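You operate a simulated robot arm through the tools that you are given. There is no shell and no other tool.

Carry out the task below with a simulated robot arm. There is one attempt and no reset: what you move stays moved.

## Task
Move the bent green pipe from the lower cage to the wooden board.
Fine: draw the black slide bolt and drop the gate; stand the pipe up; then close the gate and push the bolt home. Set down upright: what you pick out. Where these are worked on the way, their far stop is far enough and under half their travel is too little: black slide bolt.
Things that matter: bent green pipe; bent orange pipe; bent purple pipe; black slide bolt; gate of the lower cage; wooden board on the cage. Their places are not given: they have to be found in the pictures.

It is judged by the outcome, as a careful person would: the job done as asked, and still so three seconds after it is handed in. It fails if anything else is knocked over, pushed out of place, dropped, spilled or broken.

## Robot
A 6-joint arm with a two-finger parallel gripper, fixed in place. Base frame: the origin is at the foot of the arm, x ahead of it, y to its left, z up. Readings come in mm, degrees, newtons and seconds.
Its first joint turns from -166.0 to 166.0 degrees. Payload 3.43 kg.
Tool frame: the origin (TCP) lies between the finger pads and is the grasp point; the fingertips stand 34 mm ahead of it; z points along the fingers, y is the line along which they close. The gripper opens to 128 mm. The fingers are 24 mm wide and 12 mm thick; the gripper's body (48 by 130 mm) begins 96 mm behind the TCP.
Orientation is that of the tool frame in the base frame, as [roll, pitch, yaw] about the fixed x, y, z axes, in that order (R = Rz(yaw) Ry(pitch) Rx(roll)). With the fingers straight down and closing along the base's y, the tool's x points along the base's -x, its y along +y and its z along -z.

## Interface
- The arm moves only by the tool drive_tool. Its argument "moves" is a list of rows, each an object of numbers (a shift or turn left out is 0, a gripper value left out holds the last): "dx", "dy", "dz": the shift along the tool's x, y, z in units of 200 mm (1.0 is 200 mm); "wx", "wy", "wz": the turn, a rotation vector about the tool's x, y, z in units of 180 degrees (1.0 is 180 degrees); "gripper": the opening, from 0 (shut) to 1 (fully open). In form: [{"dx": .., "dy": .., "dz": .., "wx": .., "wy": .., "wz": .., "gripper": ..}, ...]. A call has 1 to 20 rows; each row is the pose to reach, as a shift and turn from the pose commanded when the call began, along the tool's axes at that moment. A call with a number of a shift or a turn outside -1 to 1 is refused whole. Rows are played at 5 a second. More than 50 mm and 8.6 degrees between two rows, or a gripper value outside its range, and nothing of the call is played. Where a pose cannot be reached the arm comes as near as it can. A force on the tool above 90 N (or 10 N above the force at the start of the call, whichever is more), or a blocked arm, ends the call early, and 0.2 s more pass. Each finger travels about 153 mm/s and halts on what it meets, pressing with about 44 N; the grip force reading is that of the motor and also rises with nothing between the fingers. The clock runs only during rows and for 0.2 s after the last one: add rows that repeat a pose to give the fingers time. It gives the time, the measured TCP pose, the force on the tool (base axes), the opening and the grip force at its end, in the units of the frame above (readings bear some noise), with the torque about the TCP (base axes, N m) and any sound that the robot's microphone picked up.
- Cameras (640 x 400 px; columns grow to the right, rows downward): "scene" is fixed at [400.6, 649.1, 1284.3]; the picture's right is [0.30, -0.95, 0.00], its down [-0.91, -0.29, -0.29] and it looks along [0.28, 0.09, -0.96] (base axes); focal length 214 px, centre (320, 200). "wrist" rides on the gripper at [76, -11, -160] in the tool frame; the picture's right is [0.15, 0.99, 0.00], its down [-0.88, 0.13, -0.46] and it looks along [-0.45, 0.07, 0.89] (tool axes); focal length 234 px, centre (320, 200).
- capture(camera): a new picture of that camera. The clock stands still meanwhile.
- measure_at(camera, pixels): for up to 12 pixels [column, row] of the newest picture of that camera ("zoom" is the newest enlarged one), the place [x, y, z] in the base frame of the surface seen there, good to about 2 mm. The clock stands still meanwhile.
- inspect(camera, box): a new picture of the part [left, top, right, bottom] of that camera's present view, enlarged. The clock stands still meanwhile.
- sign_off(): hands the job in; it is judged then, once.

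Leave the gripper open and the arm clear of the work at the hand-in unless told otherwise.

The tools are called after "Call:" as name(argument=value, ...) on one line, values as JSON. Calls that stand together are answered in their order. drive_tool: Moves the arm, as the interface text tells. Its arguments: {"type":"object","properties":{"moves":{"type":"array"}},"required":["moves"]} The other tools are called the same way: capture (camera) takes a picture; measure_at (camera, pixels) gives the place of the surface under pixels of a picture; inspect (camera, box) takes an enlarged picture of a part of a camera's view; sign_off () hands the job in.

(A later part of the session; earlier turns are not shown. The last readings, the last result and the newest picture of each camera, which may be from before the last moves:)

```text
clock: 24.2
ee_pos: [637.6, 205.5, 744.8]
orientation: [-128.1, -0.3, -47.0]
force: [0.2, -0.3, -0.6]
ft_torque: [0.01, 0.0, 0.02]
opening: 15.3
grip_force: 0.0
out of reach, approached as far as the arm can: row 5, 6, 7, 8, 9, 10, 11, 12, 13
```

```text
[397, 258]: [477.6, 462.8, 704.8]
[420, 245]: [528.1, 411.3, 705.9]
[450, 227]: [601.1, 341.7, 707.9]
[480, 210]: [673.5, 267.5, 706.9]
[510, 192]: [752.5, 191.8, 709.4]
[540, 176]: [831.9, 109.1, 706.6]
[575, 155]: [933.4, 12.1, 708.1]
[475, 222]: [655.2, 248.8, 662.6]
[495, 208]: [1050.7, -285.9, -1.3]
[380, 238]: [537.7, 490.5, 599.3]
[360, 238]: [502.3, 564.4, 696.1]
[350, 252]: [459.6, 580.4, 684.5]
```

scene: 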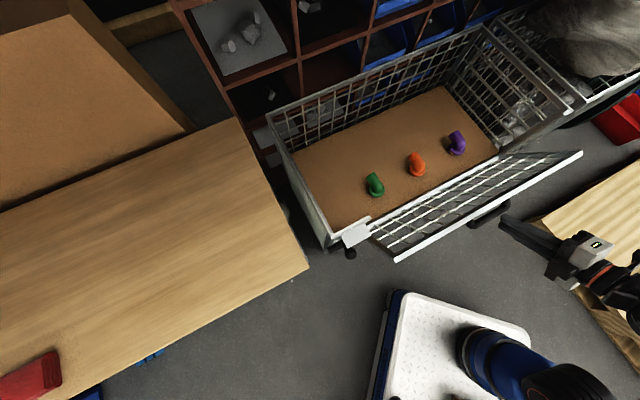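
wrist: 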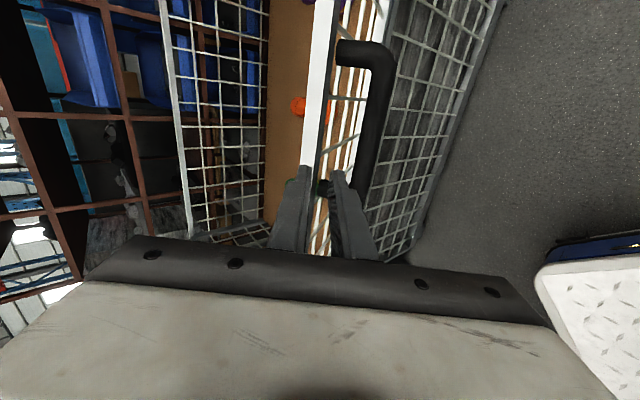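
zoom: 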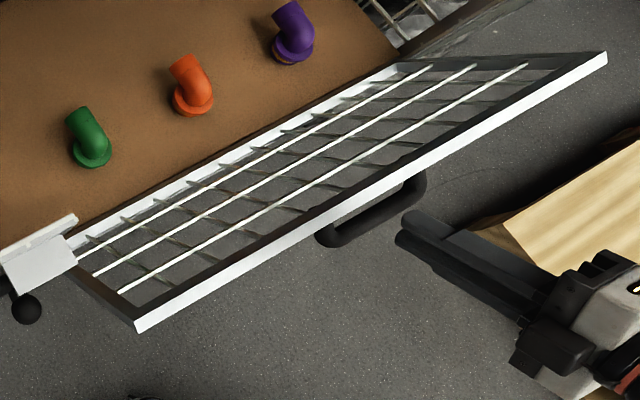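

The gate stands at 29.4° (top rim at n≈669, z≈707). I'll withdraw the tool upward while turning it back to vertical, moving away from the gate.

Call:
drive_tool(moves=[{"dy": -0.1, "dz": -0.07, "wx": -0.038}, {"dy": -0.2, "dz": -0.14, "wx": -0.076}, {"dy": -0.3, "dz": -0.21, "wx": -0.115}, {"dy": -0.4, "dz": -0.28, "wx": -0.153}, {"dy": -0.51, "dz": -0.36, "wx": -0.191}, {"dy": -0.61, "dz": -0.43, "wx": -0.23}, {"dy": -0.71, "dz": -0.5, "wx": -0.268}, {"dy": -0.819, "dz": -0.574, "wx": -0.306}, {"dy": -0.819, "dz": -0.574, "wx": -0.306}])

Call:
capture(camera="scene")

```text
clock: 26.2
ee_pos: [644.1, 210.5, 942.6]
orientation: [176.8, -0.4, -47.1]
force: [-1.2, 0.2, 0.0]
ft_torque: [-0.05, -0.01, 0.01]
opening: 15.3
grip_force: 0.0
out of reach, approached as far as the arm can: row 1
```

```text
taken
```

scene: 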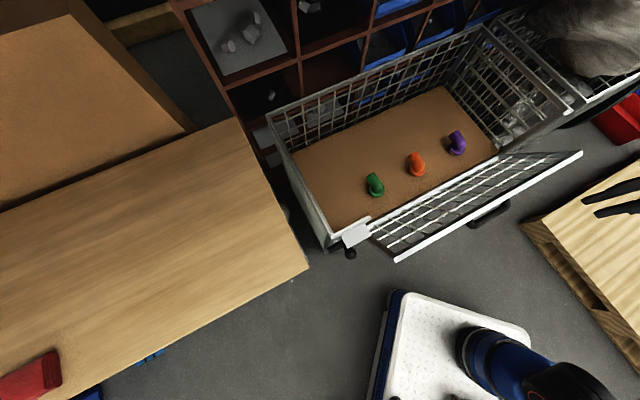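

The tool is free and the gate still stands at about 29°. I'll lower it the rest of the way by straddling its top rim loosely with the fingers near the right end (s≈560), where the arm has more room. First move sideways along the gate, staying high, and straighten the tool.

Call:
drive_tool(moves=[{"dx": 0.2, "wx": 0.006, "wz": -0.004, "gripper": 0.4}, {"dx": 0.4, "wx": 0.012, "wz": -0.008, "gripper": 0.4}, {"dx": 0.6, "wx": 0.018, "wz": -0.0133, "gripper": 0.4}, {"dx": 0.8, "wx": 0.018, "wz": -0.0133, "gripper": 0.4}, {"dx": 1.0, "wx": 0.018, "wz": -0.0133, "gripper": 0.4}, {"dx": 1.0, "wx": 0.018, "wz": -0.0133, "gripper": 0.4}])

```text
clock: 27.6
ee_pos: [781.7, 65.5, 942.7]
orientation: [-180.0, -0.2, -44.7]
force: [0.0, 0.2, -0.5]
ft_torque: [0.0, 0.02, 0.01]
opening: 51.4
grip_force: 0.1
```

Now tilt the tool 30° forward and come to a point 120 mm back from the rim at s≈560.

Call:
drive_tool(moves=[{"dx": 0.04, "dy": -0.013, "dz": 0.115, "wx": 0.028}, {"dx": 0.08, "dy": -0.026, "dz": 0.23, "wx": 0.056}, {"dx": 0.125, "dy": -0.04, "dz": 0.345, "wx": 0.083}, {"dx": 0.17, "dy": -0.053, "dz": 0.46, "wx": 0.111}, {"dx": 0.21, "dy": -0.066, "dz": 0.575, "wx": 0.139}, {"dx": 0.25, "dy": -0.08, "dz": 0.69, "wx": 0.1667}, {"dx": 0.25, "dy": -0.08, "dz": 0.69, "wx": 0.1667}])

Call:
capture(camera="wrist")

Call:
capture(camera="scene")

```text
clock: 29.2
ee_pos: [828.6, 42.0, 805.3]
orientation: [-149.9, -0.3, -44.6]
force: [-0.6, 0.4, 0.3]
ft_torque: [0.0, -0.02, 0.02]
opening: 51.3
grip_force: 0.1
```

```text
taken
```

wrist: 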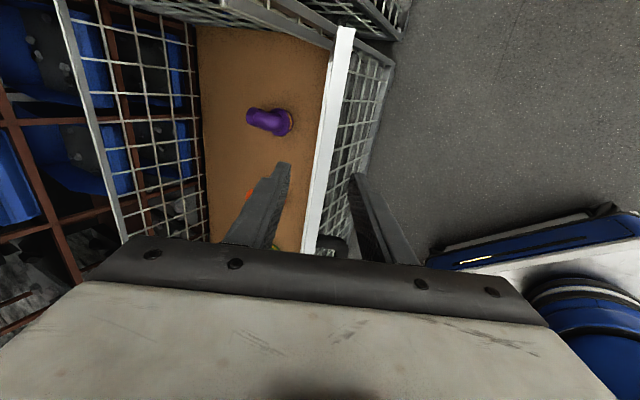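

```text
taken
```

scene: 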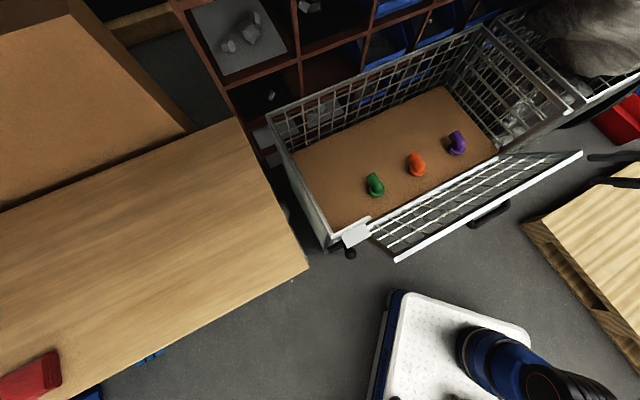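

The rim (white bar, around column 325) passes midway between the fingers. Checking its place.

Call:
measure_at(camera="wrist", pixels=[[340, 60], [333, 110], [325, 160], [318, 200], [312, 230], [330, 80], [345, 80]])

```text
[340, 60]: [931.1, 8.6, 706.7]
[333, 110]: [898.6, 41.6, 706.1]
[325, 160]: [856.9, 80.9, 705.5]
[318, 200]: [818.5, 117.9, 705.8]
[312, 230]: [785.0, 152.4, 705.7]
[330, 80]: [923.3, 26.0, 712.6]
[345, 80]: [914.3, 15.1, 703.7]
```

The rim is 9 mm off-centre between the fingers and 112 mm ahead. I'll correct sideways and slide the fingers over it.

Call:
drive_tool(moves=[{"dy": 0.045, "dz": 0.15}, {"dy": 0.045, "dz": 0.3}, {"dy": 0.045, "dz": 0.43}, {"dy": 0.045, "dz": 0.535}, {"dy": 0.045, "dz": 0.535}])

Call:
capture(camera="wrist")

```text
clock: 30.4
ee_pos: [860.4, 73.2, 709.0]
orientation: [-150.0, -0.2, -44.6]
force: [0.7, 0.7, -0.4]
ft_torque: [0.0, 0.0, -0.01]
opening: 51.2
grip_force: 0.1
```

```text
taken
```

wrist: 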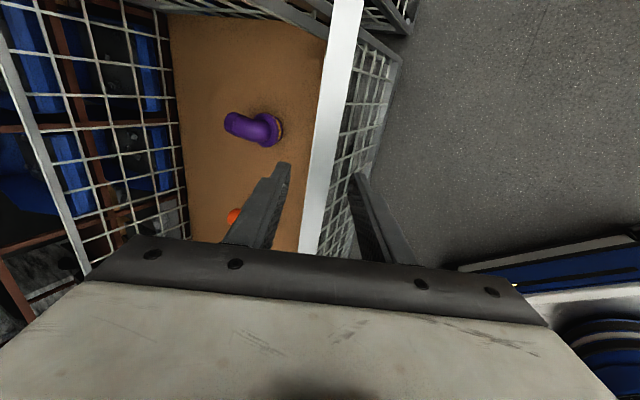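

The rim is straddled. Now I'll push the gate down with the inner finger along its arc to about 50°, then look.

Call:
drive_tool(moves=[{"dy": 0.06, "dz": 0.014, "wx": 0.007}, {"dy": 0.119, "dz": 0.0275, "wx": 0.014}, {"dy": 0.179, "dz": 0.041, "wx": 0.021}, {"dy": 0.238, "dz": 0.055, "wx": 0.0278}, {"dy": 0.285, "dz": 0.07, "wx": 0.035}, {"dy": 0.331, "dz": 0.085, "wx": 0.042}, {"dy": 0.378, "dz": 0.1, "wx": 0.049}, {"dy": 0.424, "dz": 0.115, "wx": 0.0556}, {"dy": 0.424, "dz": 0.115, "wx": 0.0556}])

Call:
capture(camera="wrist")

Call:
capture(camera="scene")

```text
clock: 32.4
ee_pos: [828.2, 52.8, 687.1]
orientation: [-143.5, -0.1, -45.5]
force: [0.3, -0.4, 0.5]
ft_torque: [0.01, 0.02, -0.03]
opening: 51.1
grip_force: 0.1
out of reach, approached as far as the arm can: row 5, 6, 7, 8, 9
```

```text
taken
```

wrist: 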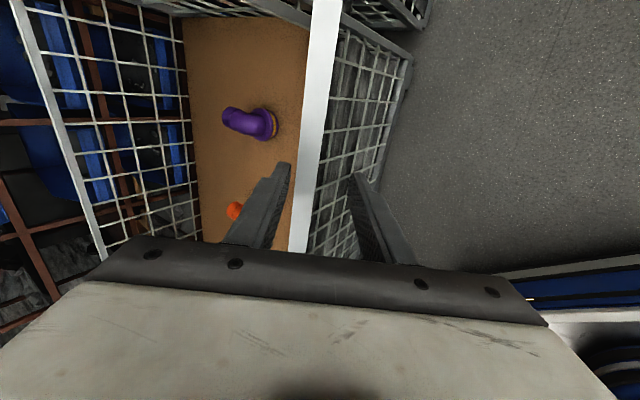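

```text
taken
```

scene: 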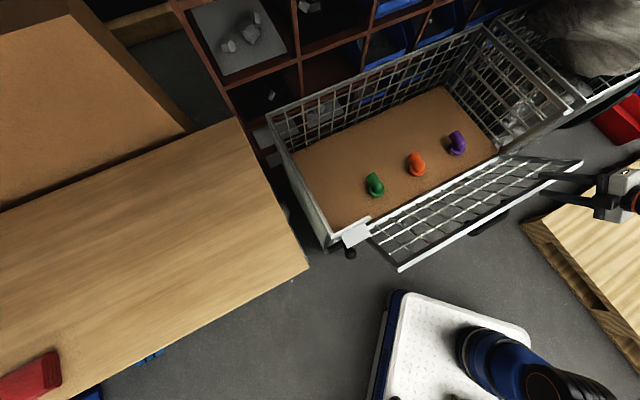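

The arm's reach limits the forward tilt, so the gate only went to about 37°. I'll pull out of the straddle, set the tool vertical with closed fingers and instead press the rim's inner side down from above.

Call:
drive_tool(moves=[{"dz": -0.15}, {"dz": -0.3}, {"dz": -0.42}, {"dy": -0.115, "dz": -0.395, "wx": -0.0406}, {"dy": -0.23, "dz": -0.37, "wx": -0.0811}, {"dy": -0.346, "dz": -0.34, "wx": -0.1217}, {"dy": -0.46, "dz": -0.31, "wx": -0.1622, "gripper": 0.2}, {"dy": -0.577, "dz": -0.276, "wx": -0.2028, "gripper": 0.0}, {"dy": -0.577, "dz": -0.276, "wx": -0.2028, "gripper": 0.0}, {"dy": -0.577, "dz": -0.276, "wx": -0.2028, "gripper": 0.0}])

Call:
capture(camera="wrist")

Call:
capture(camera="scene")

```text
clock: 34.6
ee_pos: [870.3, 96.4, 799.6]
orientation: [180.0, -0.1, -45.5]
force: [0.4, -0.1, 0.0]
ft_torque: [0.0, 0.02, 0.01]
opening: 0.1
grip_force: 32.8
```

```text
taken
```

wrist: 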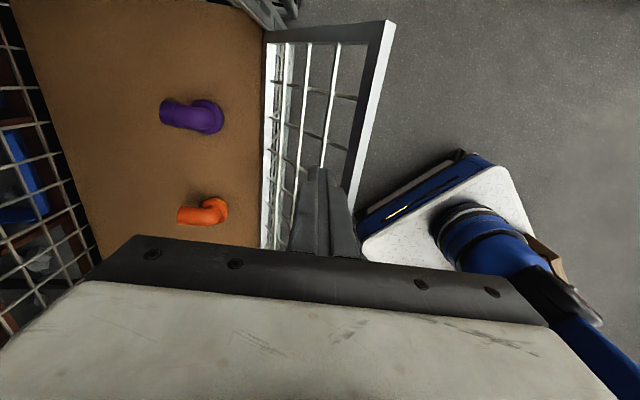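

```text
taken
```

scene: 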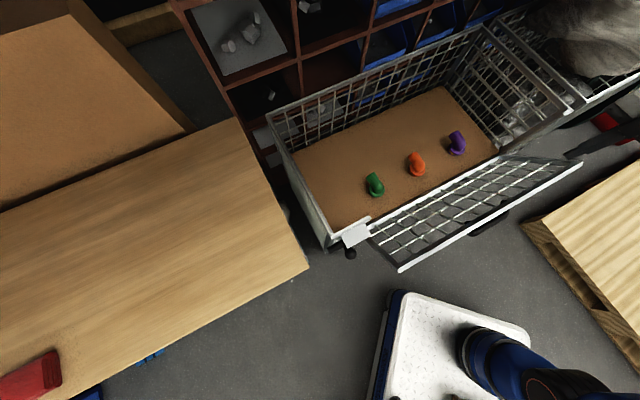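

Measuring the gate's rim and lower edge now, in the wrist view.

Call:
inspect(camera="wrist", box=[240, 10, 432, 130])

Call:
measure_at(camera="wrist", pixels=[[382, 60], [375, 60], [367, 60], [372, 100], [365, 100], [358, 100], [362, 150], [355, 150], [347, 150], [270, 60], [268, 120], [267, 200]])

```text
3.33 times, centred on (336, 70) of wrist
```

zoom: 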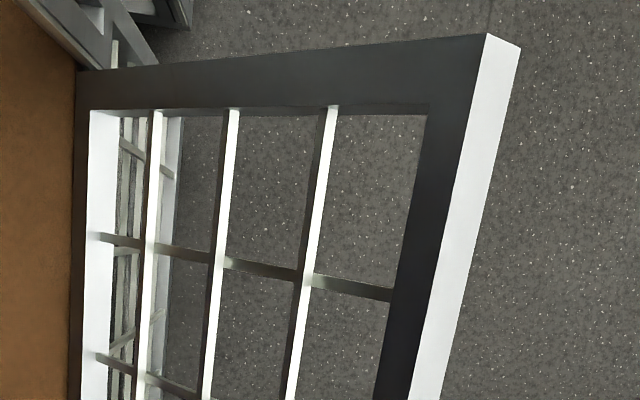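

```text
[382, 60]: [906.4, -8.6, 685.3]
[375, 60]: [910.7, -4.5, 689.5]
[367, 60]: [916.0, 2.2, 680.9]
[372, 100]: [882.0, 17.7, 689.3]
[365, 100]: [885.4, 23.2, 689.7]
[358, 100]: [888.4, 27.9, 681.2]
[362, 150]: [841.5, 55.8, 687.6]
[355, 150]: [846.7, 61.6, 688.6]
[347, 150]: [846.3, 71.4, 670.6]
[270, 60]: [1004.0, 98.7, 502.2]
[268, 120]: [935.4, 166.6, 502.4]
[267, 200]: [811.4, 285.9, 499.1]
```

The gate is at about 39°, its rim's inner corner at n≈638, z≈690. I'll press it down along its arc with the closed fingertips on the frame bar, to about 60° first.

Call:
drive_tool(moves=[{"dy": 0.02, "dz": 0.12}, {"dy": 0.04, "dz": 0.24}, {"dy": 0.062, "dz": 0.358}, {"dy": 0.1135, "dz": 0.418}, {"dy": 0.159, "dz": 0.456}, {"dy": 0.2045, "dz": 0.4935}, {"dy": 0.24, "dz": 0.529}, {"dy": 0.275, "dz": 0.5645}, {"dy": 0.307, "dz": 0.603}, {"dy": 0.338, "dz": 0.641}, {"dy": 0.366, "dz": 0.682}, {"dy": 0.3945, "dz": 0.7235}])

Call:
capture(camera="wrist")

Call:
capture(camera="scene")

```text
clock: 37.2
ee_pos: [813.2, 41.1, 656.0]
orientation: [179.9, -0.1, -45.4]
force: [-0.6, 1.7, 1.5]
ft_torque: [0.01, 0.0, -0.01]
opening: 0.0
grip_force: 32.8
```

```text
taken
```

wrist: 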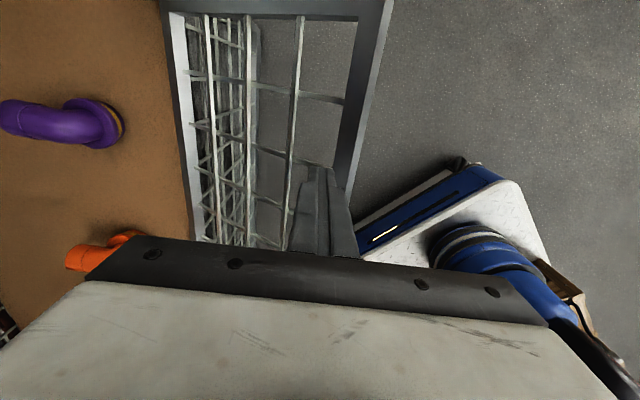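

```text
taken
```

scene: 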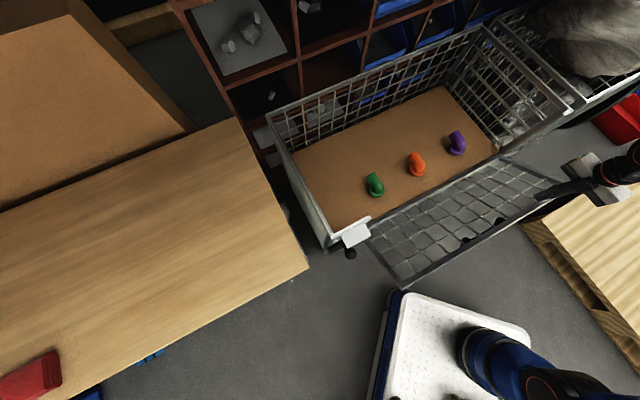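

The gate is at about 60° and moves easily. I'll continue pressing it down to about 83°.

Call:
drive_tool(moves=[{"dy": 0.023, "dz": 0.045}, {"dy": 0.0455, "dz": 0.0915}, {"dy": 0.067, "dz": 0.137}, {"dy": 0.087, "dz": 0.1825}, {"dy": 0.104, "dz": 0.23}, {"dy": 0.12, "dz": 0.2765}, {"dy": 0.133, "dz": 0.325}, {"dy": 0.145, "dz": 0.3725}, {"dy": 0.154, "dz": 0.42}, {"dy": 0.157, "dz": 0.44}])

Call:
capture(camera="wrist")

Call:
capture(camera="scene")

```text
clock: 39.4
ee_pos: [790.0, 17.7, 566.4]
orientation: [179.9, -0.2, -45.4]
force: [-0.1, 0.6, -0.4]
ft_torque: [0.04, 0.0, 0.01]
opening: 0.0
grip_force: 32.7
```

```text
taken
```

wrist: 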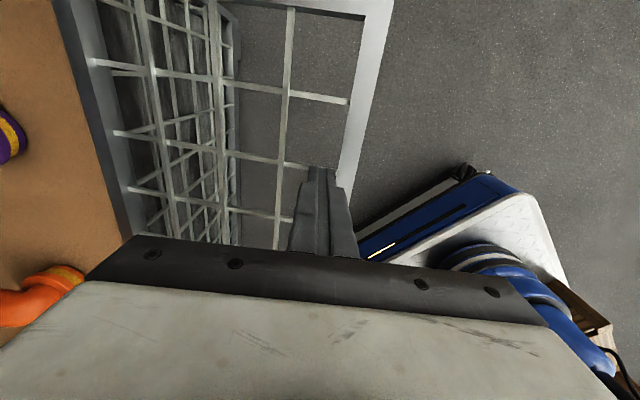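

```text
taken
```

scene: 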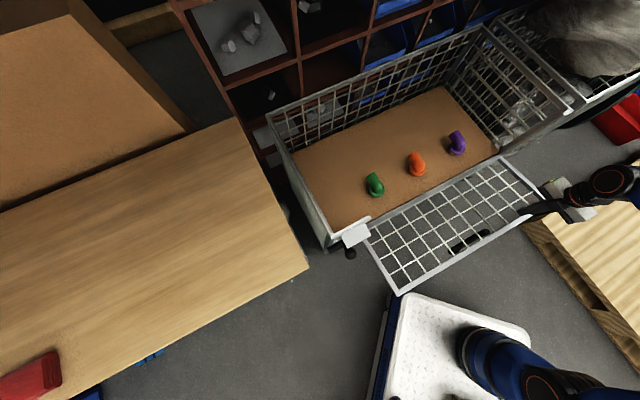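

The force has dropped to about zero; I'll raise slightly and measure the gate's angle.

Call:
drive_tool(moves=[{"dz": -0.2}, {"dz": -0.4}, {"dz": -0.6}, {"dz": -0.8}, {"dz": -1.0}, {"dz": -1.0}])

Call:
capture(camera="scene")

Call:
measure_at(camera="scene", pixels=[[402, 291], [420, 280], [440, 268], [460, 256], [480, 244], [500, 233], [515, 224], [373, 237], [372, 250], [385, 270], [470, 242], [400, 225]])

```text
clock: 40.8
ee_pos: [789.4, 18.5, 765.7]
orientation: [179.9, -0.1, -45.5]
force: [0.4, 0.1, -0.1]
ft_torque: [-0.01, 0.03, 0.02]
opening: 0.0
grip_force: 33.5
```

```text
taken
```

scene: 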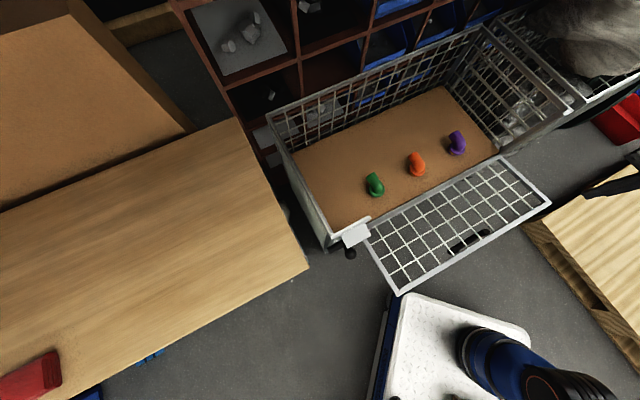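

```text
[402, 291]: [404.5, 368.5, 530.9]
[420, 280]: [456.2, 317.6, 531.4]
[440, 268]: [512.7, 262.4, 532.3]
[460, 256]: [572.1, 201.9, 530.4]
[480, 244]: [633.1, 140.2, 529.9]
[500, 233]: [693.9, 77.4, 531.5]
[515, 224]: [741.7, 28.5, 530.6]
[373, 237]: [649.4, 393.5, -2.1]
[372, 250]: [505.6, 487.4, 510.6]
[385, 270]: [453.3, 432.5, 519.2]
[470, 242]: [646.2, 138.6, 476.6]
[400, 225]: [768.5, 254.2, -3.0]
```

The gate is resting at about 84° (rim at n≈545, z≈531), held by friction – dropped nearly level. Now for the pipe: I'll rise, turn the tool back 90° (fingers closing along the gate) and travel toward the green pipe.

Call:
drive_tool(moves=[{"dx": -0.08, "dy": -0.04, "dz": -0.05, "wz": 0.0417, "gripper": 0.3}, {"dx": -0.16, "dy": -0.08, "dz": -0.1, "wz": 0.0833, "gripper": 0.6}, {"dx": -0.25, "dy": -0.12, "dz": -0.15, "wz": 0.125, "gripper": 0.6}, {"dx": -0.33, "dy": -0.16, "dz": -0.2, "wz": 0.1667, "gripper": 0.6}, {"dx": -0.41, "dy": -0.2, "dz": -0.25, "wz": 0.2083}, {"dx": -0.5, "dy": -0.25, "dz": -0.3, "wz": 0.25}, {"dx": -0.58, "dy": -0.29, "dz": -0.35, "wz": 0.2917}, {"dx": -0.66, "dy": -0.33, "dz": -0.4, "wz": 0.3333}, {"dx": -0.75, "dy": -0.37, "dz": -0.45, "wz": 0.375}, {"dx": -0.83, "dy": -0.41, "dz": -0.5, "wz": 0.4167}, {"dx": -0.91, "dy": -0.45, "dz": -0.5, "wz": 0.4583}, {"dx": -1.0, "dy": -0.5, "dz": -0.5, "wz": 0.5}, {"dx": -1.0, "dy": -0.5, "dz": -0.5, "wz": 0.5}])

```text
clock: 43.6
ee_pos: [721.3, 231.8, 865.8]
orientation: [-179.8, -0.1, -135.6]
force: [-0.2, 0.0, 0.6]
ft_torque: [-0.02, -0.04, 0.01]
opening: 76.6
grip_force: 0.0
```

Next: along the gate to s≈150 and forward to n≈800, so the wrist camera looks at the green pipe.

Call:
drive_tool(moves=[{"dx": -0.107, "dy": 0.167}, {"dx": -0.213, "dy": 0.333}, {"dx": -0.32, "dy": 0.5}, {"dx": -0.427, "dy": 0.667}, {"dx": -0.533, "dy": 0.833}, {"dx": -0.64, "dy": 1.0}, {"dx": -0.64, "dy": 1.0}])

Call:
capture(camera="wrist")

Call:
capture(camera="scene")

```text
clock: 45.2
ee_pos: [673.3, 464.9, 865.2]
orientation: [-179.9, -0.1, -135.4]
force: [-0.2, 1.3, -0.6]
ft_torque: [-0.02, 0.01, -0.01]
opening: 76.7
grip_force: 0.1
```

```text
taken
```

wrist: 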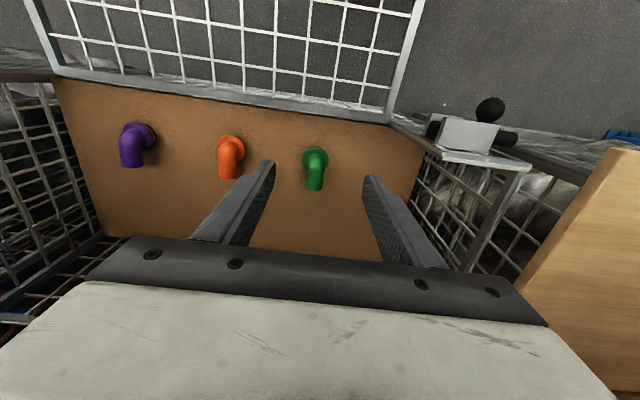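

```text
taken
```

scene: 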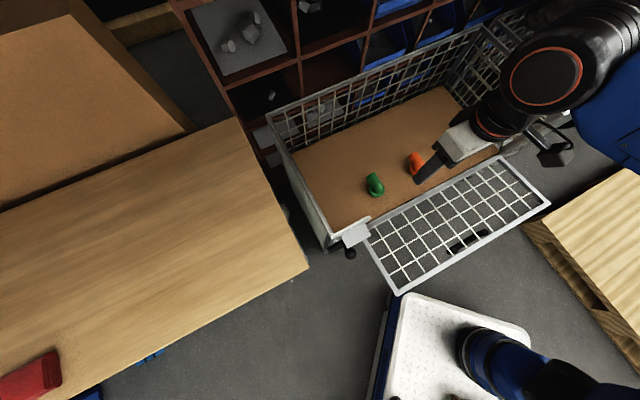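

The green pipe is at wrist (315,168), its mouth pointing into the cage. Zooming and measuring it.

Call:
inspect(camera="wrist", box=[267, 130, 363, 190])

Call:
measure_at(camera="zoom", pixels=[[320, 150], [320, 200], [320, 250], [320, 330], [260, 330], [375, 330], [320, 390], [240, 190], [400, 190], [320, 115], [270, 250], [370, 250]])

```text
6.67 times, centred on (315, 160) of wrist
```

zoom: 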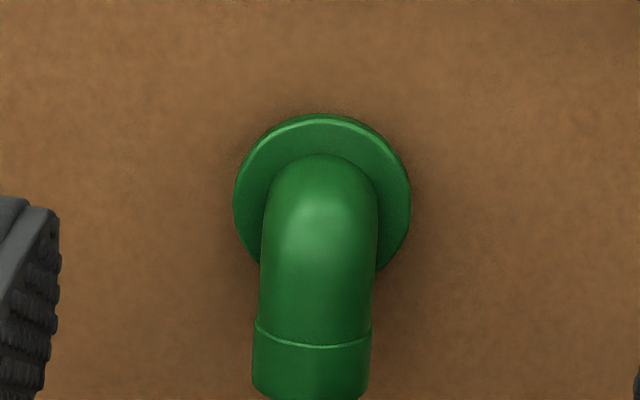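

```text
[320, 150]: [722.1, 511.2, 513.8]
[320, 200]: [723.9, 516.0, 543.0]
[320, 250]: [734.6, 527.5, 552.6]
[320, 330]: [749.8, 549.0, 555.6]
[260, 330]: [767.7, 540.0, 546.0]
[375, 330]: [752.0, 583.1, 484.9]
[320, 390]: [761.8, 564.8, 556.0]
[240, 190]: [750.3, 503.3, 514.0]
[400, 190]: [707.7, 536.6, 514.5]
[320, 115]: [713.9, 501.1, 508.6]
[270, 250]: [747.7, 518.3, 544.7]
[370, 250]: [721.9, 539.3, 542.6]
```

The pipe's axis points at azimuth ≈50.5°, flange centre (731.5,525), flange top z≈514, tube about 34 mm wide. I'll go above (736.6,531.2), turn 6° to match, and descend to z≈700.

Call:
drive_tool(moves=[{"dx": -0.15, "dy": 0.005, "wz": -0.011}, {"dx": -0.3, "dy": 0.01, "dz": 0.1, "wz": -0.022}, {"dx": -0.458, "dy": 0.014, "dz": 0.25, "wz": -0.033}, {"dx": -0.458, "dy": 0.014, "dz": 0.45, "wz": -0.033}, {"dx": -0.458, "dy": 0.014, "dz": 0.65, "wz": -0.033}, {"dx": -0.458, "dy": 0.014, "dz": 0.825, "wz": -0.033}, {"dx": -0.458, "dy": 0.014, "dz": 0.825, "wz": -0.033}])

Call:
capture(camera="wrist")

Call:
capture(camera="scene")

```text
clock: 46.8
ee_pos: [735.9, 529.7, 699.0]
orientation: [-179.9, -0.1, -129.5]
force: [0.0, 0.1, 0.5]
ft_torque: [-0.02, 0.0, 0.02]
opening: 77.0
grip_force: 0.3
```

```text
taken
```

wrist: 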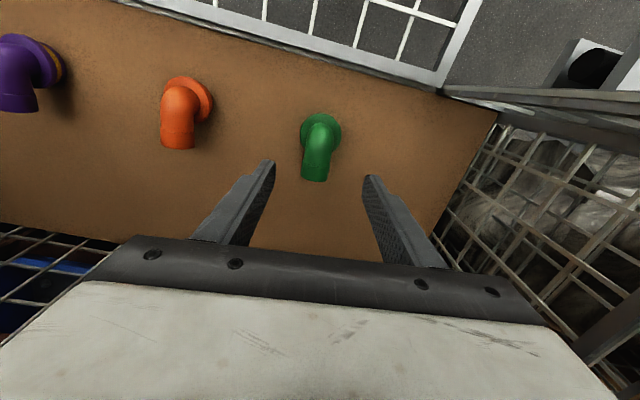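

```text
taken
```

scene: 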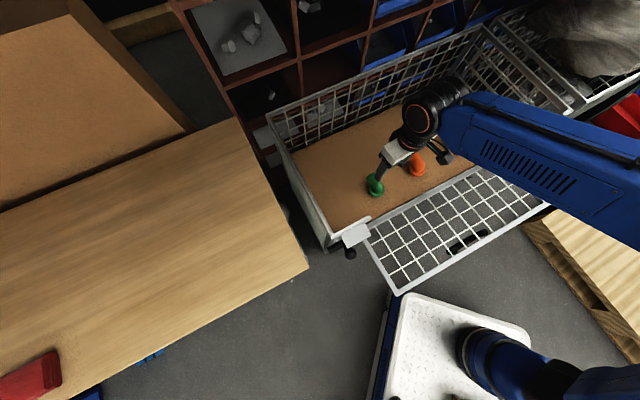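

Aligned with the pipe. Measuring once more from here.

Call:
inspect(camera="wrist", box=[272, 100, 368, 190])

Call:
measure_at(camera="wrist", pixels=[[306, 150], [332, 150], [319, 150], [307, 160], [331, 160], [302, 135], [339, 135], [320, 115], [316, 178], [319, 140], [305, 145], [334, 145]])

```text
4.44 times, centred on (320, 145) of wrist
```

zoom: 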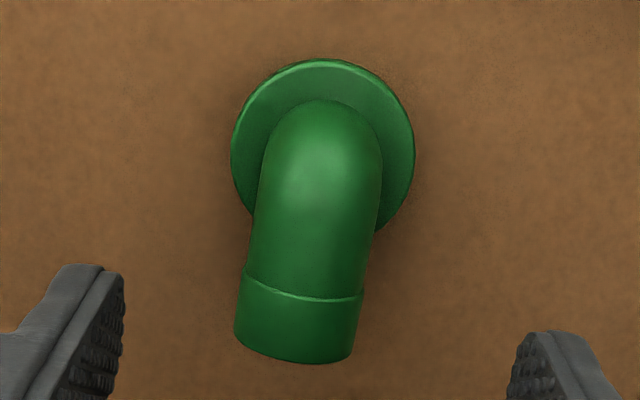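

```text
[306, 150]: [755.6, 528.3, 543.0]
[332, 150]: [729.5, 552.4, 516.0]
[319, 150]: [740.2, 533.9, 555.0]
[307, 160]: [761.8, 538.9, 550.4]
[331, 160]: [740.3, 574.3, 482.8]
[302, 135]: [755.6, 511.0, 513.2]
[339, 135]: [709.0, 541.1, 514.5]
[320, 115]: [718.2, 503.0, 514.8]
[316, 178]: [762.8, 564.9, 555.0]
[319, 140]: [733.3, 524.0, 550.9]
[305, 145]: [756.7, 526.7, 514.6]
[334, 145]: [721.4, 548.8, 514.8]
```

Centred over the pipe. Descending to z≈552 (fingertips just above the flange) with open fingers, then closing.

Call:
drive_tool(moves=[{"dx": -0.01, "dz": 0.2}, {"dx": -0.015, "dz": 0.4}, {"dx": -0.015, "dz": 0.58}, {"dx": -0.015, "dz": 0.68}, {"dx": -0.015, "dz": 0.733}, {"dx": -0.015, "dz": 0.733}])

Call:
capture(camera="wrist")

```text
clock: 48.2
ee_pos: [737.2, 532.6, 552.5]
orientation: [-179.9, -0.1, -129.5]
force: [0.0, 0.6, 0.5]
ft_torque: [-0.03, 0.02, -0.02]
opening: 77.1
grip_force: 0.0
```

```text
taken
```

wrist: 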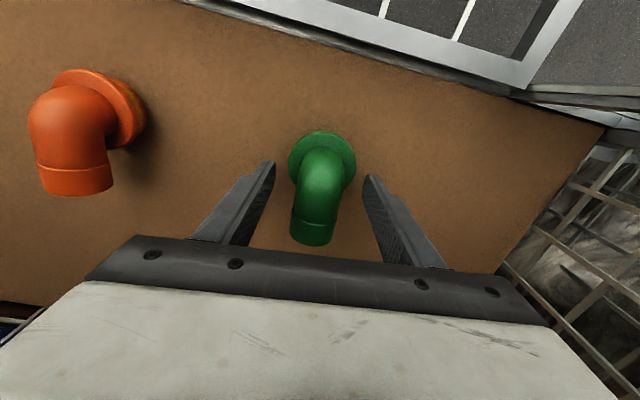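

The pipe sits midway between the fingers. Closing.

Call:
drive_tool(moves=[{"gripper": 0.45}, {"gripper": 0.35}, {"gripper": 0.25}, {"gripper": 0.2}, {"gripper": 0.2}])

Call:
capture(camera="wrist")

```text
clock: 49.4
ee_pos: [738.9, 531.3, 552.5]
orientation: [-179.9, -0.1, -129.5]
force: [-0.5, 0.8, 0.2]
ft_torque: [0.01, -0.02, -0.02]
opening: 36.7
grip_force: 43.7
```

```text
taken
```

wrist: 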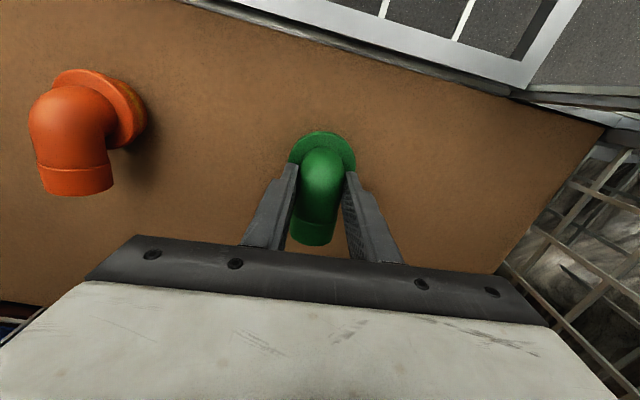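

Held at 36.7 mm. Lifting slowly at first to check the grip.

Call:
drive_tool(moves=[{"dz": -0.05}, {"dz": -0.1}, {"dz": -0.2}, {"dz": -0.2}])

Call:
capture(camera="wrist")

```text
clock: 50.4
ee_pos: [738.2, 531.9, 593.2]
orientation: [-179.9, -0.1, -129.4]
force: [0.2, 0.2, -0.6]
ft_torque: [-0.02, 0.0, 0.0]
opening: 36.7
grip_force: 44.2
```

```text
taken
```

wrist: 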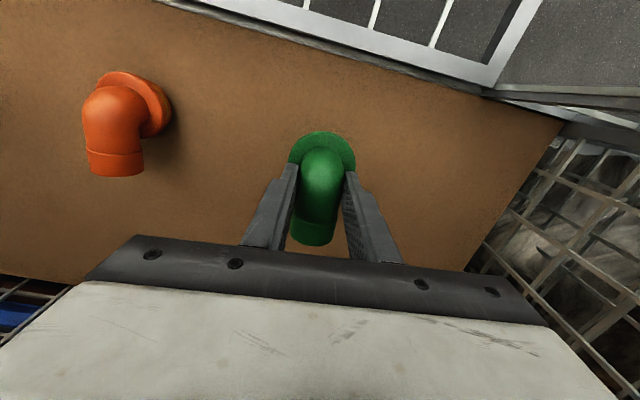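

The pipe comes up with the tool. Lifting on to z≈890.

Call:
drive_tool(moves=[{"dz": -0.12}, {"dz": -0.25}, {"dz": -0.4}, {"dz": -0.55}, {"dz": -0.7}, {"dz": -0.85}, {"dz": -1.0}, {"dz": -1.0}])

Call:
drive_tool(moves=[{"dz": -0.12}, {"dz": -0.25}, {"dz": -0.38}, {"dz": -0.5}, {"dz": -0.5}])

Call:
capture(camera="wrist")

Call:
capture(camera="scene")

```text
clock: 52.2
ee_pos: [738.0, 531.4, 792.5]
orientation: [-179.9, -0.2, -129.6]
force: [-0.2, 0.1, -0.4]
ft_torque: [0.0, 0.0, 0.01]
opening: 36.7
grip_force: 44.0
```

```text
clock: 53.4
ee_pos: [736.7, 533.3, 894.3]
orientation: [-179.8, -0.2, -129.5]
force: [1.1, -0.4, -0.7]
ft_torque: [-0.01, -0.01, -0.02]
opening: 36.5
grip_force: 44.2
```

```text
taken
```

wrist: 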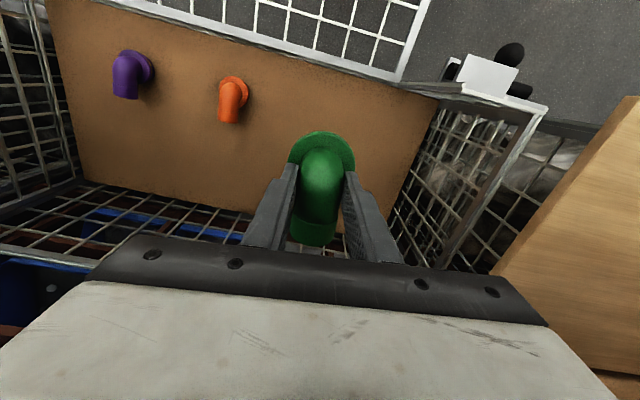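

```text
taken
```

scene: 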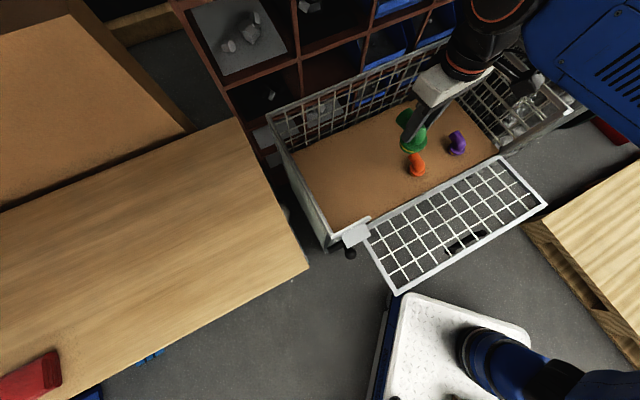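

The pipe is held clear above the cage. I'll measure the board's edges and surface to choose a spot near its right-hand corner.

Call:
measure_at(camera="scene", pixels=[[305, 264], [296, 245], [280, 215], [262, 180], [270, 285], [240, 300], [200, 320], [255, 250], [230, 240], [240, 220], [215, 260], [260, 225]])

Call:
inspect(camera="scene", box=[160, 150, 320, 310])

```text
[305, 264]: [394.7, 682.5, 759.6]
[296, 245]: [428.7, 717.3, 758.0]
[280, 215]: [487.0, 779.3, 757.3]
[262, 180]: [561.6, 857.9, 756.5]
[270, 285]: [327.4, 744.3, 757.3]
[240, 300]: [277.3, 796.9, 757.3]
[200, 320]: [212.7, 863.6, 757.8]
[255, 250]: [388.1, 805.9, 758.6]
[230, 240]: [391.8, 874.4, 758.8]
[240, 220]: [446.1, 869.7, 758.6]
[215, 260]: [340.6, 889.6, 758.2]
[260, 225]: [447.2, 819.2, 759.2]
```

```text
2.50 times, centred on (240, 230) of scene
```

zoom: 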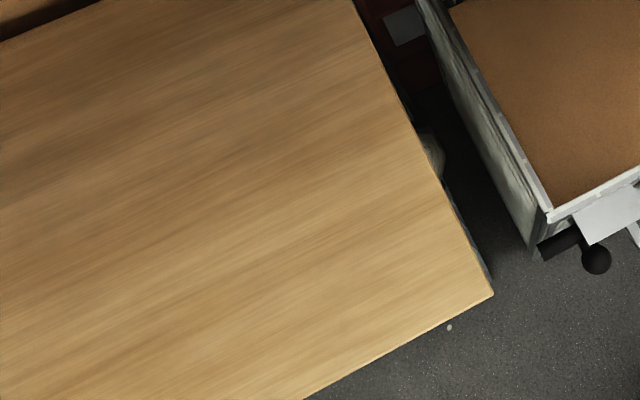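

The board is flat at z≈758 and clear near (400,800). I'll carry the pipe there at z≈894 in moderate steps (pipe base about 66 mm above the board).

Call:
drive_tool(moves=[{"dy": 0.08}, {"dy": 0.2, "dx": 0.003}, {"dy": 0.35, "dx": 0.006}, {"dy": 0.5, "dx": 0.01}, {"dy": 0.65, "dx": 0.013}, {"dy": 0.8, "dx": 0.016}, {"dy": 0.92, "dx": 0.018}, {"dy": 1.0, "dx": 0.02}])

Call:
drive_tool(moves=[{"dy": 0.08}, {"dy": 0.2, "dx": 0.003}, {"dy": 0.35, "dx": 0.006}, {"dy": 0.5, "dx": 0.01}, {"dy": 0.65, "dx": 0.013}, {"dy": 0.8, "dx": 0.016}, {"dy": 0.92, "dx": 0.018}, {"dy": 1.0, "dx": 0.02}, {"dy": 1.0, "dx": 0.02}])

Call:
capture(camera="scene")

Call:
capture(camera="wrist")

```text
clock: 55.2
ee_pos: [581.8, 655.9, 892.5]
orientation: [180.0, -0.1, -129.6]
force: [1.8, 0.1, -1.3]
ft_torque: [0.01, 0.03, 0.0]
opening: 36.7
grip_force: 44.2
```

```text
clock: 57.2
ee_pos: [423.9, 781.1, 893.1]
orientation: [-180.0, 0.0, -129.5]
force: [-0.4, -0.1, -0.5]
ft_torque: [-0.01, 0.02, 0.05]
opening: 36.4
grip_force: 44.2
```

```text
taken
```

scene: 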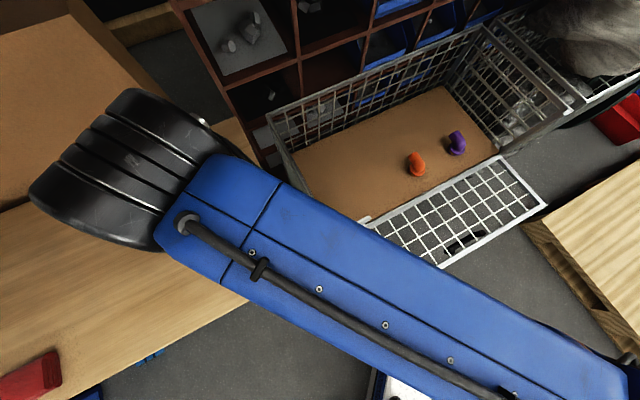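

```text
taken
```

wrist: 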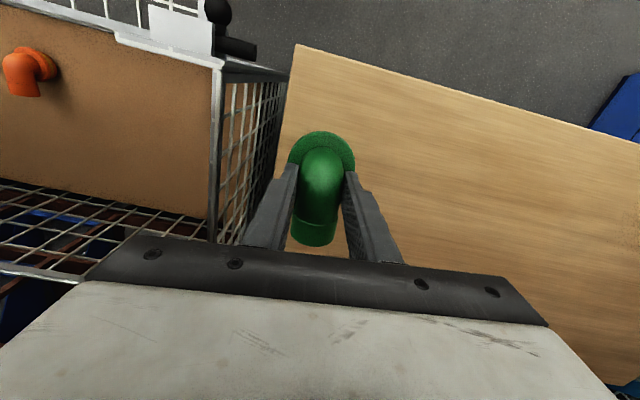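

Just over the board's right edge. Moving 45 mm further onto it, then lowering to about 12 mm above the surface.

Call:
drive_tool(moves=[{"dy": 0.08}, {"dy": 0.16}, {"dy": 0.22}, {"dy": 0.22, "dz": 0.1}, {"dy": 0.22, "dz": 0.2}, {"dy": 0.22, "dz": 0.265}, {"dy": 0.22, "dz": 0.265}])

Call:
capture(camera="wrist")

```text
clock: 58.8
ee_pos: [390.3, 809.6, 841.3]
orientation: [-179.9, -0.1, -129.4]
force: [-0.1, 0.4, -0.7]
ft_torque: [0.05, 0.01, -0.02]
opening: 36.7
grip_force: 44.2
```

```text
taken
```

wrist: 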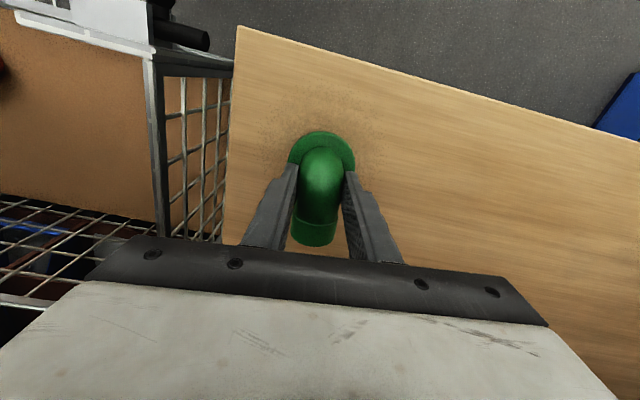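

Over a clear part of the board. Lowering the last millimetres gently and watching the vertical force.

Call:
drive_tool(moves=[{"dz": 0.02}, {"dz": 0.035}, {"dz": 0.045}, {"dz": 0.053}, {"dz": 0.058}, {"dz": 0.058}])

```text
clock: 60.2
ee_pos: [390.0, 808.2, 827.1]
orientation: [-179.9, -0.2, -129.5]
force: [-0.2, 1.1, 1.5]
ft_torque: [-0.01, 0.09, -0.03]
opening: 36.5
grip_force: 43.7
```

Slight vertical force only. Continuing in 1 mm steps.

Call:
drive_tool(moves=[{"dz": 0.005}, {"dz": 0.005}])

Call:
inspect(camera="wrist", box=[240, 100, 400, 260])

```text
clock: 60.8
ee_pos: [390.5, 808.5, 827.8]
orientation: [-179.8, 0.0, -129.5]
force: [4.0, 2.5, 10.6]
ft_torque: [0.06, -0.17, 0.04]
opening: 36.7
grip_force: 43.6
```

```text
2.50 times, centred on (320, 180) of wrist
```

zoom: 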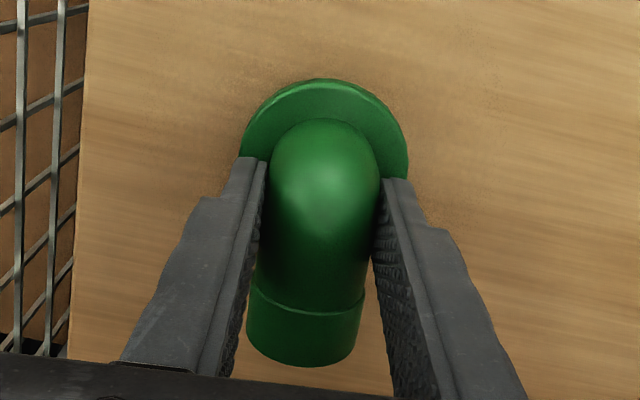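

Contact at 10 N: the flange is on the board. Opening the fingers.

Call:
drive_tool(moves=[{"dz": 0.004, "gripper": 0.3}, {"dz": 0.002, "gripper": 0.34}, {"dz": 0.0, "gripper": 0.42}, {"dz": 0.0, "gripper": 0.6}, {"dz": 0.0, "gripper": 0.6}])

Call:
capture(camera="wrist")

```text
clock: 62.0
ee_pos: [390.0, 808.1, 826.0]
orientation: [-179.9, -0.2, -129.5]
force: [0.7, -0.4, -0.1]
ft_torque: [0.02, 0.01, 0.0]
opening: 76.7
grip_force: 0.0
```

```text
taken
```

wrist: 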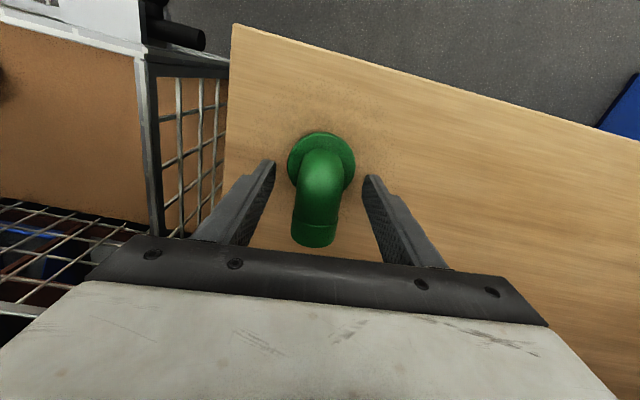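

The pipe stands free between the open fingers. Rising straight up.

Call:
drive_tool(moves=[{"dz": -0.1}, {"dz": -0.25}, {"dz": -0.45}, {"dz": -0.65}, {"dz": -0.7}, {"dz": -0.7}])

Call:
capture(camera="wrist")

Call:
measure_at(camera="wrist", pixels=[[318, 125], [317, 145]])

```text
clock: 63.4
ee_pos: [388.0, 793.5, 953.8]
orientation: [179.9, 0.1, -129.6]
force: [-0.5, -0.2, 0.4]
ft_torque: [0.03, 0.02, 0.0]
opening: 76.8
grip_force: 0.0
out of reach, approached as far as the arm can: row 4, 5, 6
```

```text
taken
```

wrist: 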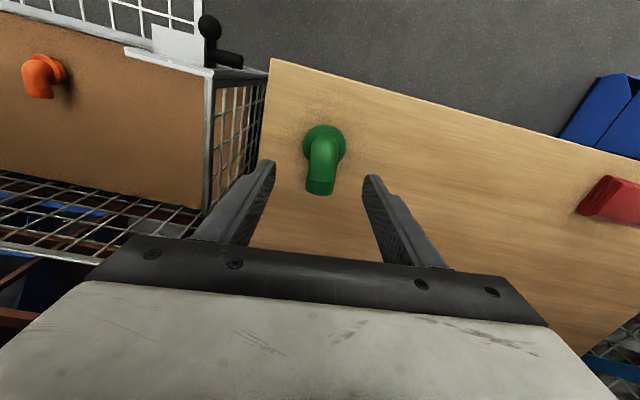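

```text
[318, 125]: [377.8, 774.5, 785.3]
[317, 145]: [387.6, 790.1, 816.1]
```

The pipe stands upright on the board. Now for the gate: I'll travel back across toward the gate's right half, staying at z≈900.

Call:
drive_tool(moves=[{"dx": 0.07, "dy": -0.16, "dz": 0.05, "wz": 0.005}, {"dx": 0.14, "dy": -0.33, "dz": 0.1, "wz": 0.01}, {"dx": 0.21, "dy": -0.5, "dz": 0.15, "wz": 0.014}, {"dx": 0.28, "dy": -0.67, "dz": 0.2, "wz": 0.019}, {"dx": 0.35, "dy": -0.84, "dz": 0.25, "wz": 0.024}, {"dx": 0.42, "dy": -1.0, "dz": 0.25, "wz": 0.028}])

Call:
drive_tool(moves=[{"dx": 0.07, "dy": -0.16}, {"dx": 0.14, "dy": -0.33}, {"dx": 0.21, "dy": -0.5}, {"dx": 0.28, "dy": -0.67}, {"dx": 0.35, "dy": -0.84}, {"dx": 0.42, "dy": -1.0}, {"dx": 0.42, "dy": -1.0}])

Call:
capture(camera="scene")

```text
clock: 64.8
ee_pos: [488.1, 600.8, 904.2]
orientation: [-179.9, -0.1, -134.5]
force: [-0.6, 0.5, -0.6]
ft_torque: [-0.01, 0.03, -0.01]
opening: 77.0
grip_force: 0.0
```

```text
clock: 66.4
ee_pos: [571.3, 401.1, 906.4]
orientation: [-179.9, 0.0, -134.5]
force: [-0.2, -0.4, -0.1]
ft_torque: [0.01, 0.01, -0.01]
opening: 77.0
grip_force: 0.1
```

```text
taken
```

scene: 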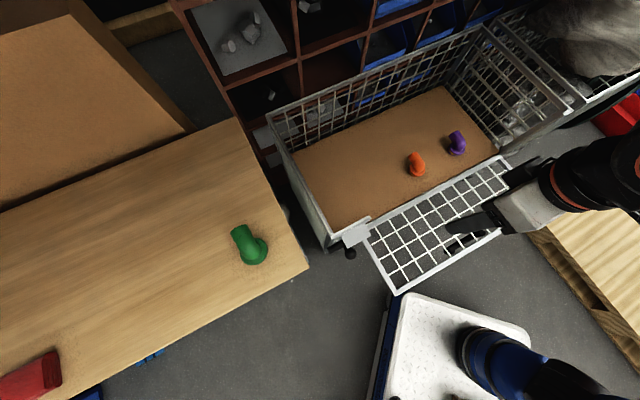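

The green pipe stands on the board at scene (248,247). Continuing to the right half of the gate.

Call:
drive_tool(moves=[{"dx": 0.08, "dy": -0.16}, {"dx": 0.16, "dy": -0.33}, {"dx": 0.24, "dy": -0.5}, {"dx": 0.33, "dy": -0.67}, {"dx": 0.41, "dy": -0.84}, {"dx": 0.49, "dy": -1.0, "gripper": 0.0}])

Call:
drive_tool(moves=[{"dx": 0.08, "dy": -0.16}, {"dx": 0.16, "dy": -0.33}, {"dx": 0.24, "dy": -0.5}, {"dx": 0.33, "dy": -0.67}, {"dx": 0.41, "dy": -0.84}, {"dx": 0.49, "dy": -1.0}, {"dx": 0.49, "dy": -1.0}])

Call:
capture(camera="wrist")

```text
clock: 67.8
ee_pos: [644.8, 189.5, 908.7]
orientation: [-179.8, -0.1, -134.5]
force: [-0.3, -0.1, 0.3]
ft_torque: [0.0, 0.01, 0.03]
opening: 0.1
grip_force: 32.9
```

```text
clock: 69.4
ee_pos: [719.5, -19.1, 908.5]
orientation: [-179.9, -0.1, -134.6]
force: [-0.1, 0.1, 0.5]
ft_torque: [0.02, 0.0, 0.01]
opening: 0.0
grip_force: 32.4
```

```text
taken
```

wrist: 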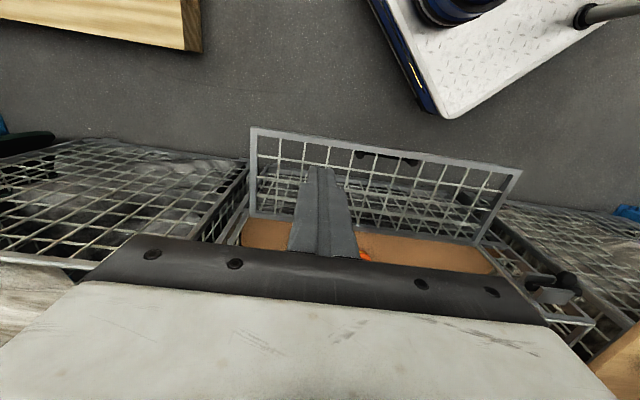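

I'm in front of the gate at s≈525, n≈492. I'll test the forward tilt (28° about tool y) in free air while coming down to z≈750.

Call:
drive_tool(moves=[{"dz": 0.1, "wy": -0.02}, {"dz": 0.2, "wy": -0.04}, {"dz": 0.3, "wy": -0.06}, {"dz": 0.4, "wy": -0.08}, {"dz": 0.5, "wy": -0.1}, {"dz": 0.6, "wy": -0.12}, {"dz": 0.7, "wy": -0.14}, {"dz": 0.79, "wy": -0.1556}, {"dz": 0.79, "wy": -0.1556}])

```text
clock: 71.4
ee_pos: [719.1, -19.6, 749.0]
orientation: [-179.7, 27.9, -134.5]
force: [0.3, -0.1, 0.3]
ft_torque: [0.01, -0.04, 0.0]
opening: 0.2
grip_force: 33.0
```

That tilt is reachable and points at the gate. Descending straight down in front of the rim to z≈600.

Call:
drive_tool(moves=[{"dx": 0.07, "dz": 0.132}, {"dx": 0.14, "dz": 0.264}, {"dx": 0.21, "dz": 0.395}, {"dx": 0.28, "dz": 0.527}, {"dx": 0.349, "dz": 0.659}, {"dx": 0.349, "dz": 0.659}])

Call:
capture(camera="wrist")

Call:
capture(camera="scene")

```text
clock: 72.8
ee_pos: [719.6, -21.3, 599.8]
orientation: [-179.9, 27.9, -134.6]
force: [0.6, 0.1, 0.5]
ft_torque: [0.02, 0.06, -0.02]
opening: 0.0
grip_force: 33.0
```

```text
taken
```

wrist: 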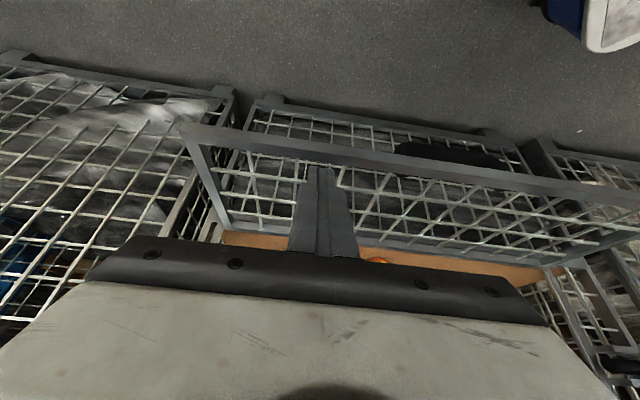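

```text
taken
```

scene: 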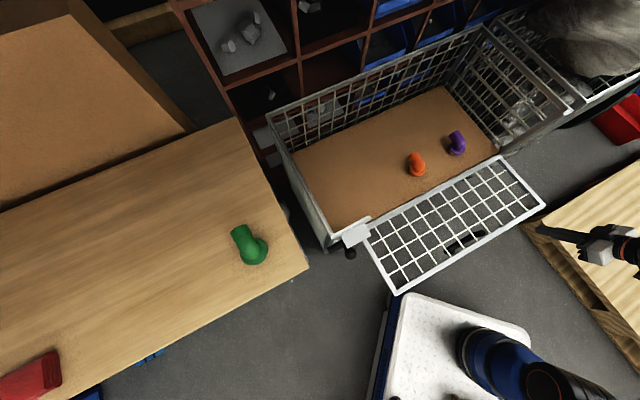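

Reachable and clear. Let me re-measure the rim before slipping the fingertips under it.

Call:
measure_at(camera="scene", pixels=[[404, 291], [420, 281], [450, 263], [480, 246], [500, 234], [520, 222], [540, 210], [543, 205]])

Call:
measure_at(camera="wrist", pixels=[[220, 134], [220, 142], [280, 148], [280, 156], [360, 155], [360, 165], [420, 165], [420, 172], [500, 180]])

```text
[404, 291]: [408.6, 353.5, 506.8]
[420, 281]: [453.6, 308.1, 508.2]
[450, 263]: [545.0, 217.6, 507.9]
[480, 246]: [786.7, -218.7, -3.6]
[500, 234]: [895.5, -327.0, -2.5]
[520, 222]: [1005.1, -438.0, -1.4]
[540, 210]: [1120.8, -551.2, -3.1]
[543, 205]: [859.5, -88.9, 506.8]
```

```text
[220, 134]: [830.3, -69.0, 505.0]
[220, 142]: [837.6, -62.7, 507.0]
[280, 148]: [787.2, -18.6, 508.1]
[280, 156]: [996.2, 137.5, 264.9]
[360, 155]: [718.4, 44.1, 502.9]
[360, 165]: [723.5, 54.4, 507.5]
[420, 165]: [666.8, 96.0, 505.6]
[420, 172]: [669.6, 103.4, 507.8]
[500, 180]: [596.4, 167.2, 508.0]
```

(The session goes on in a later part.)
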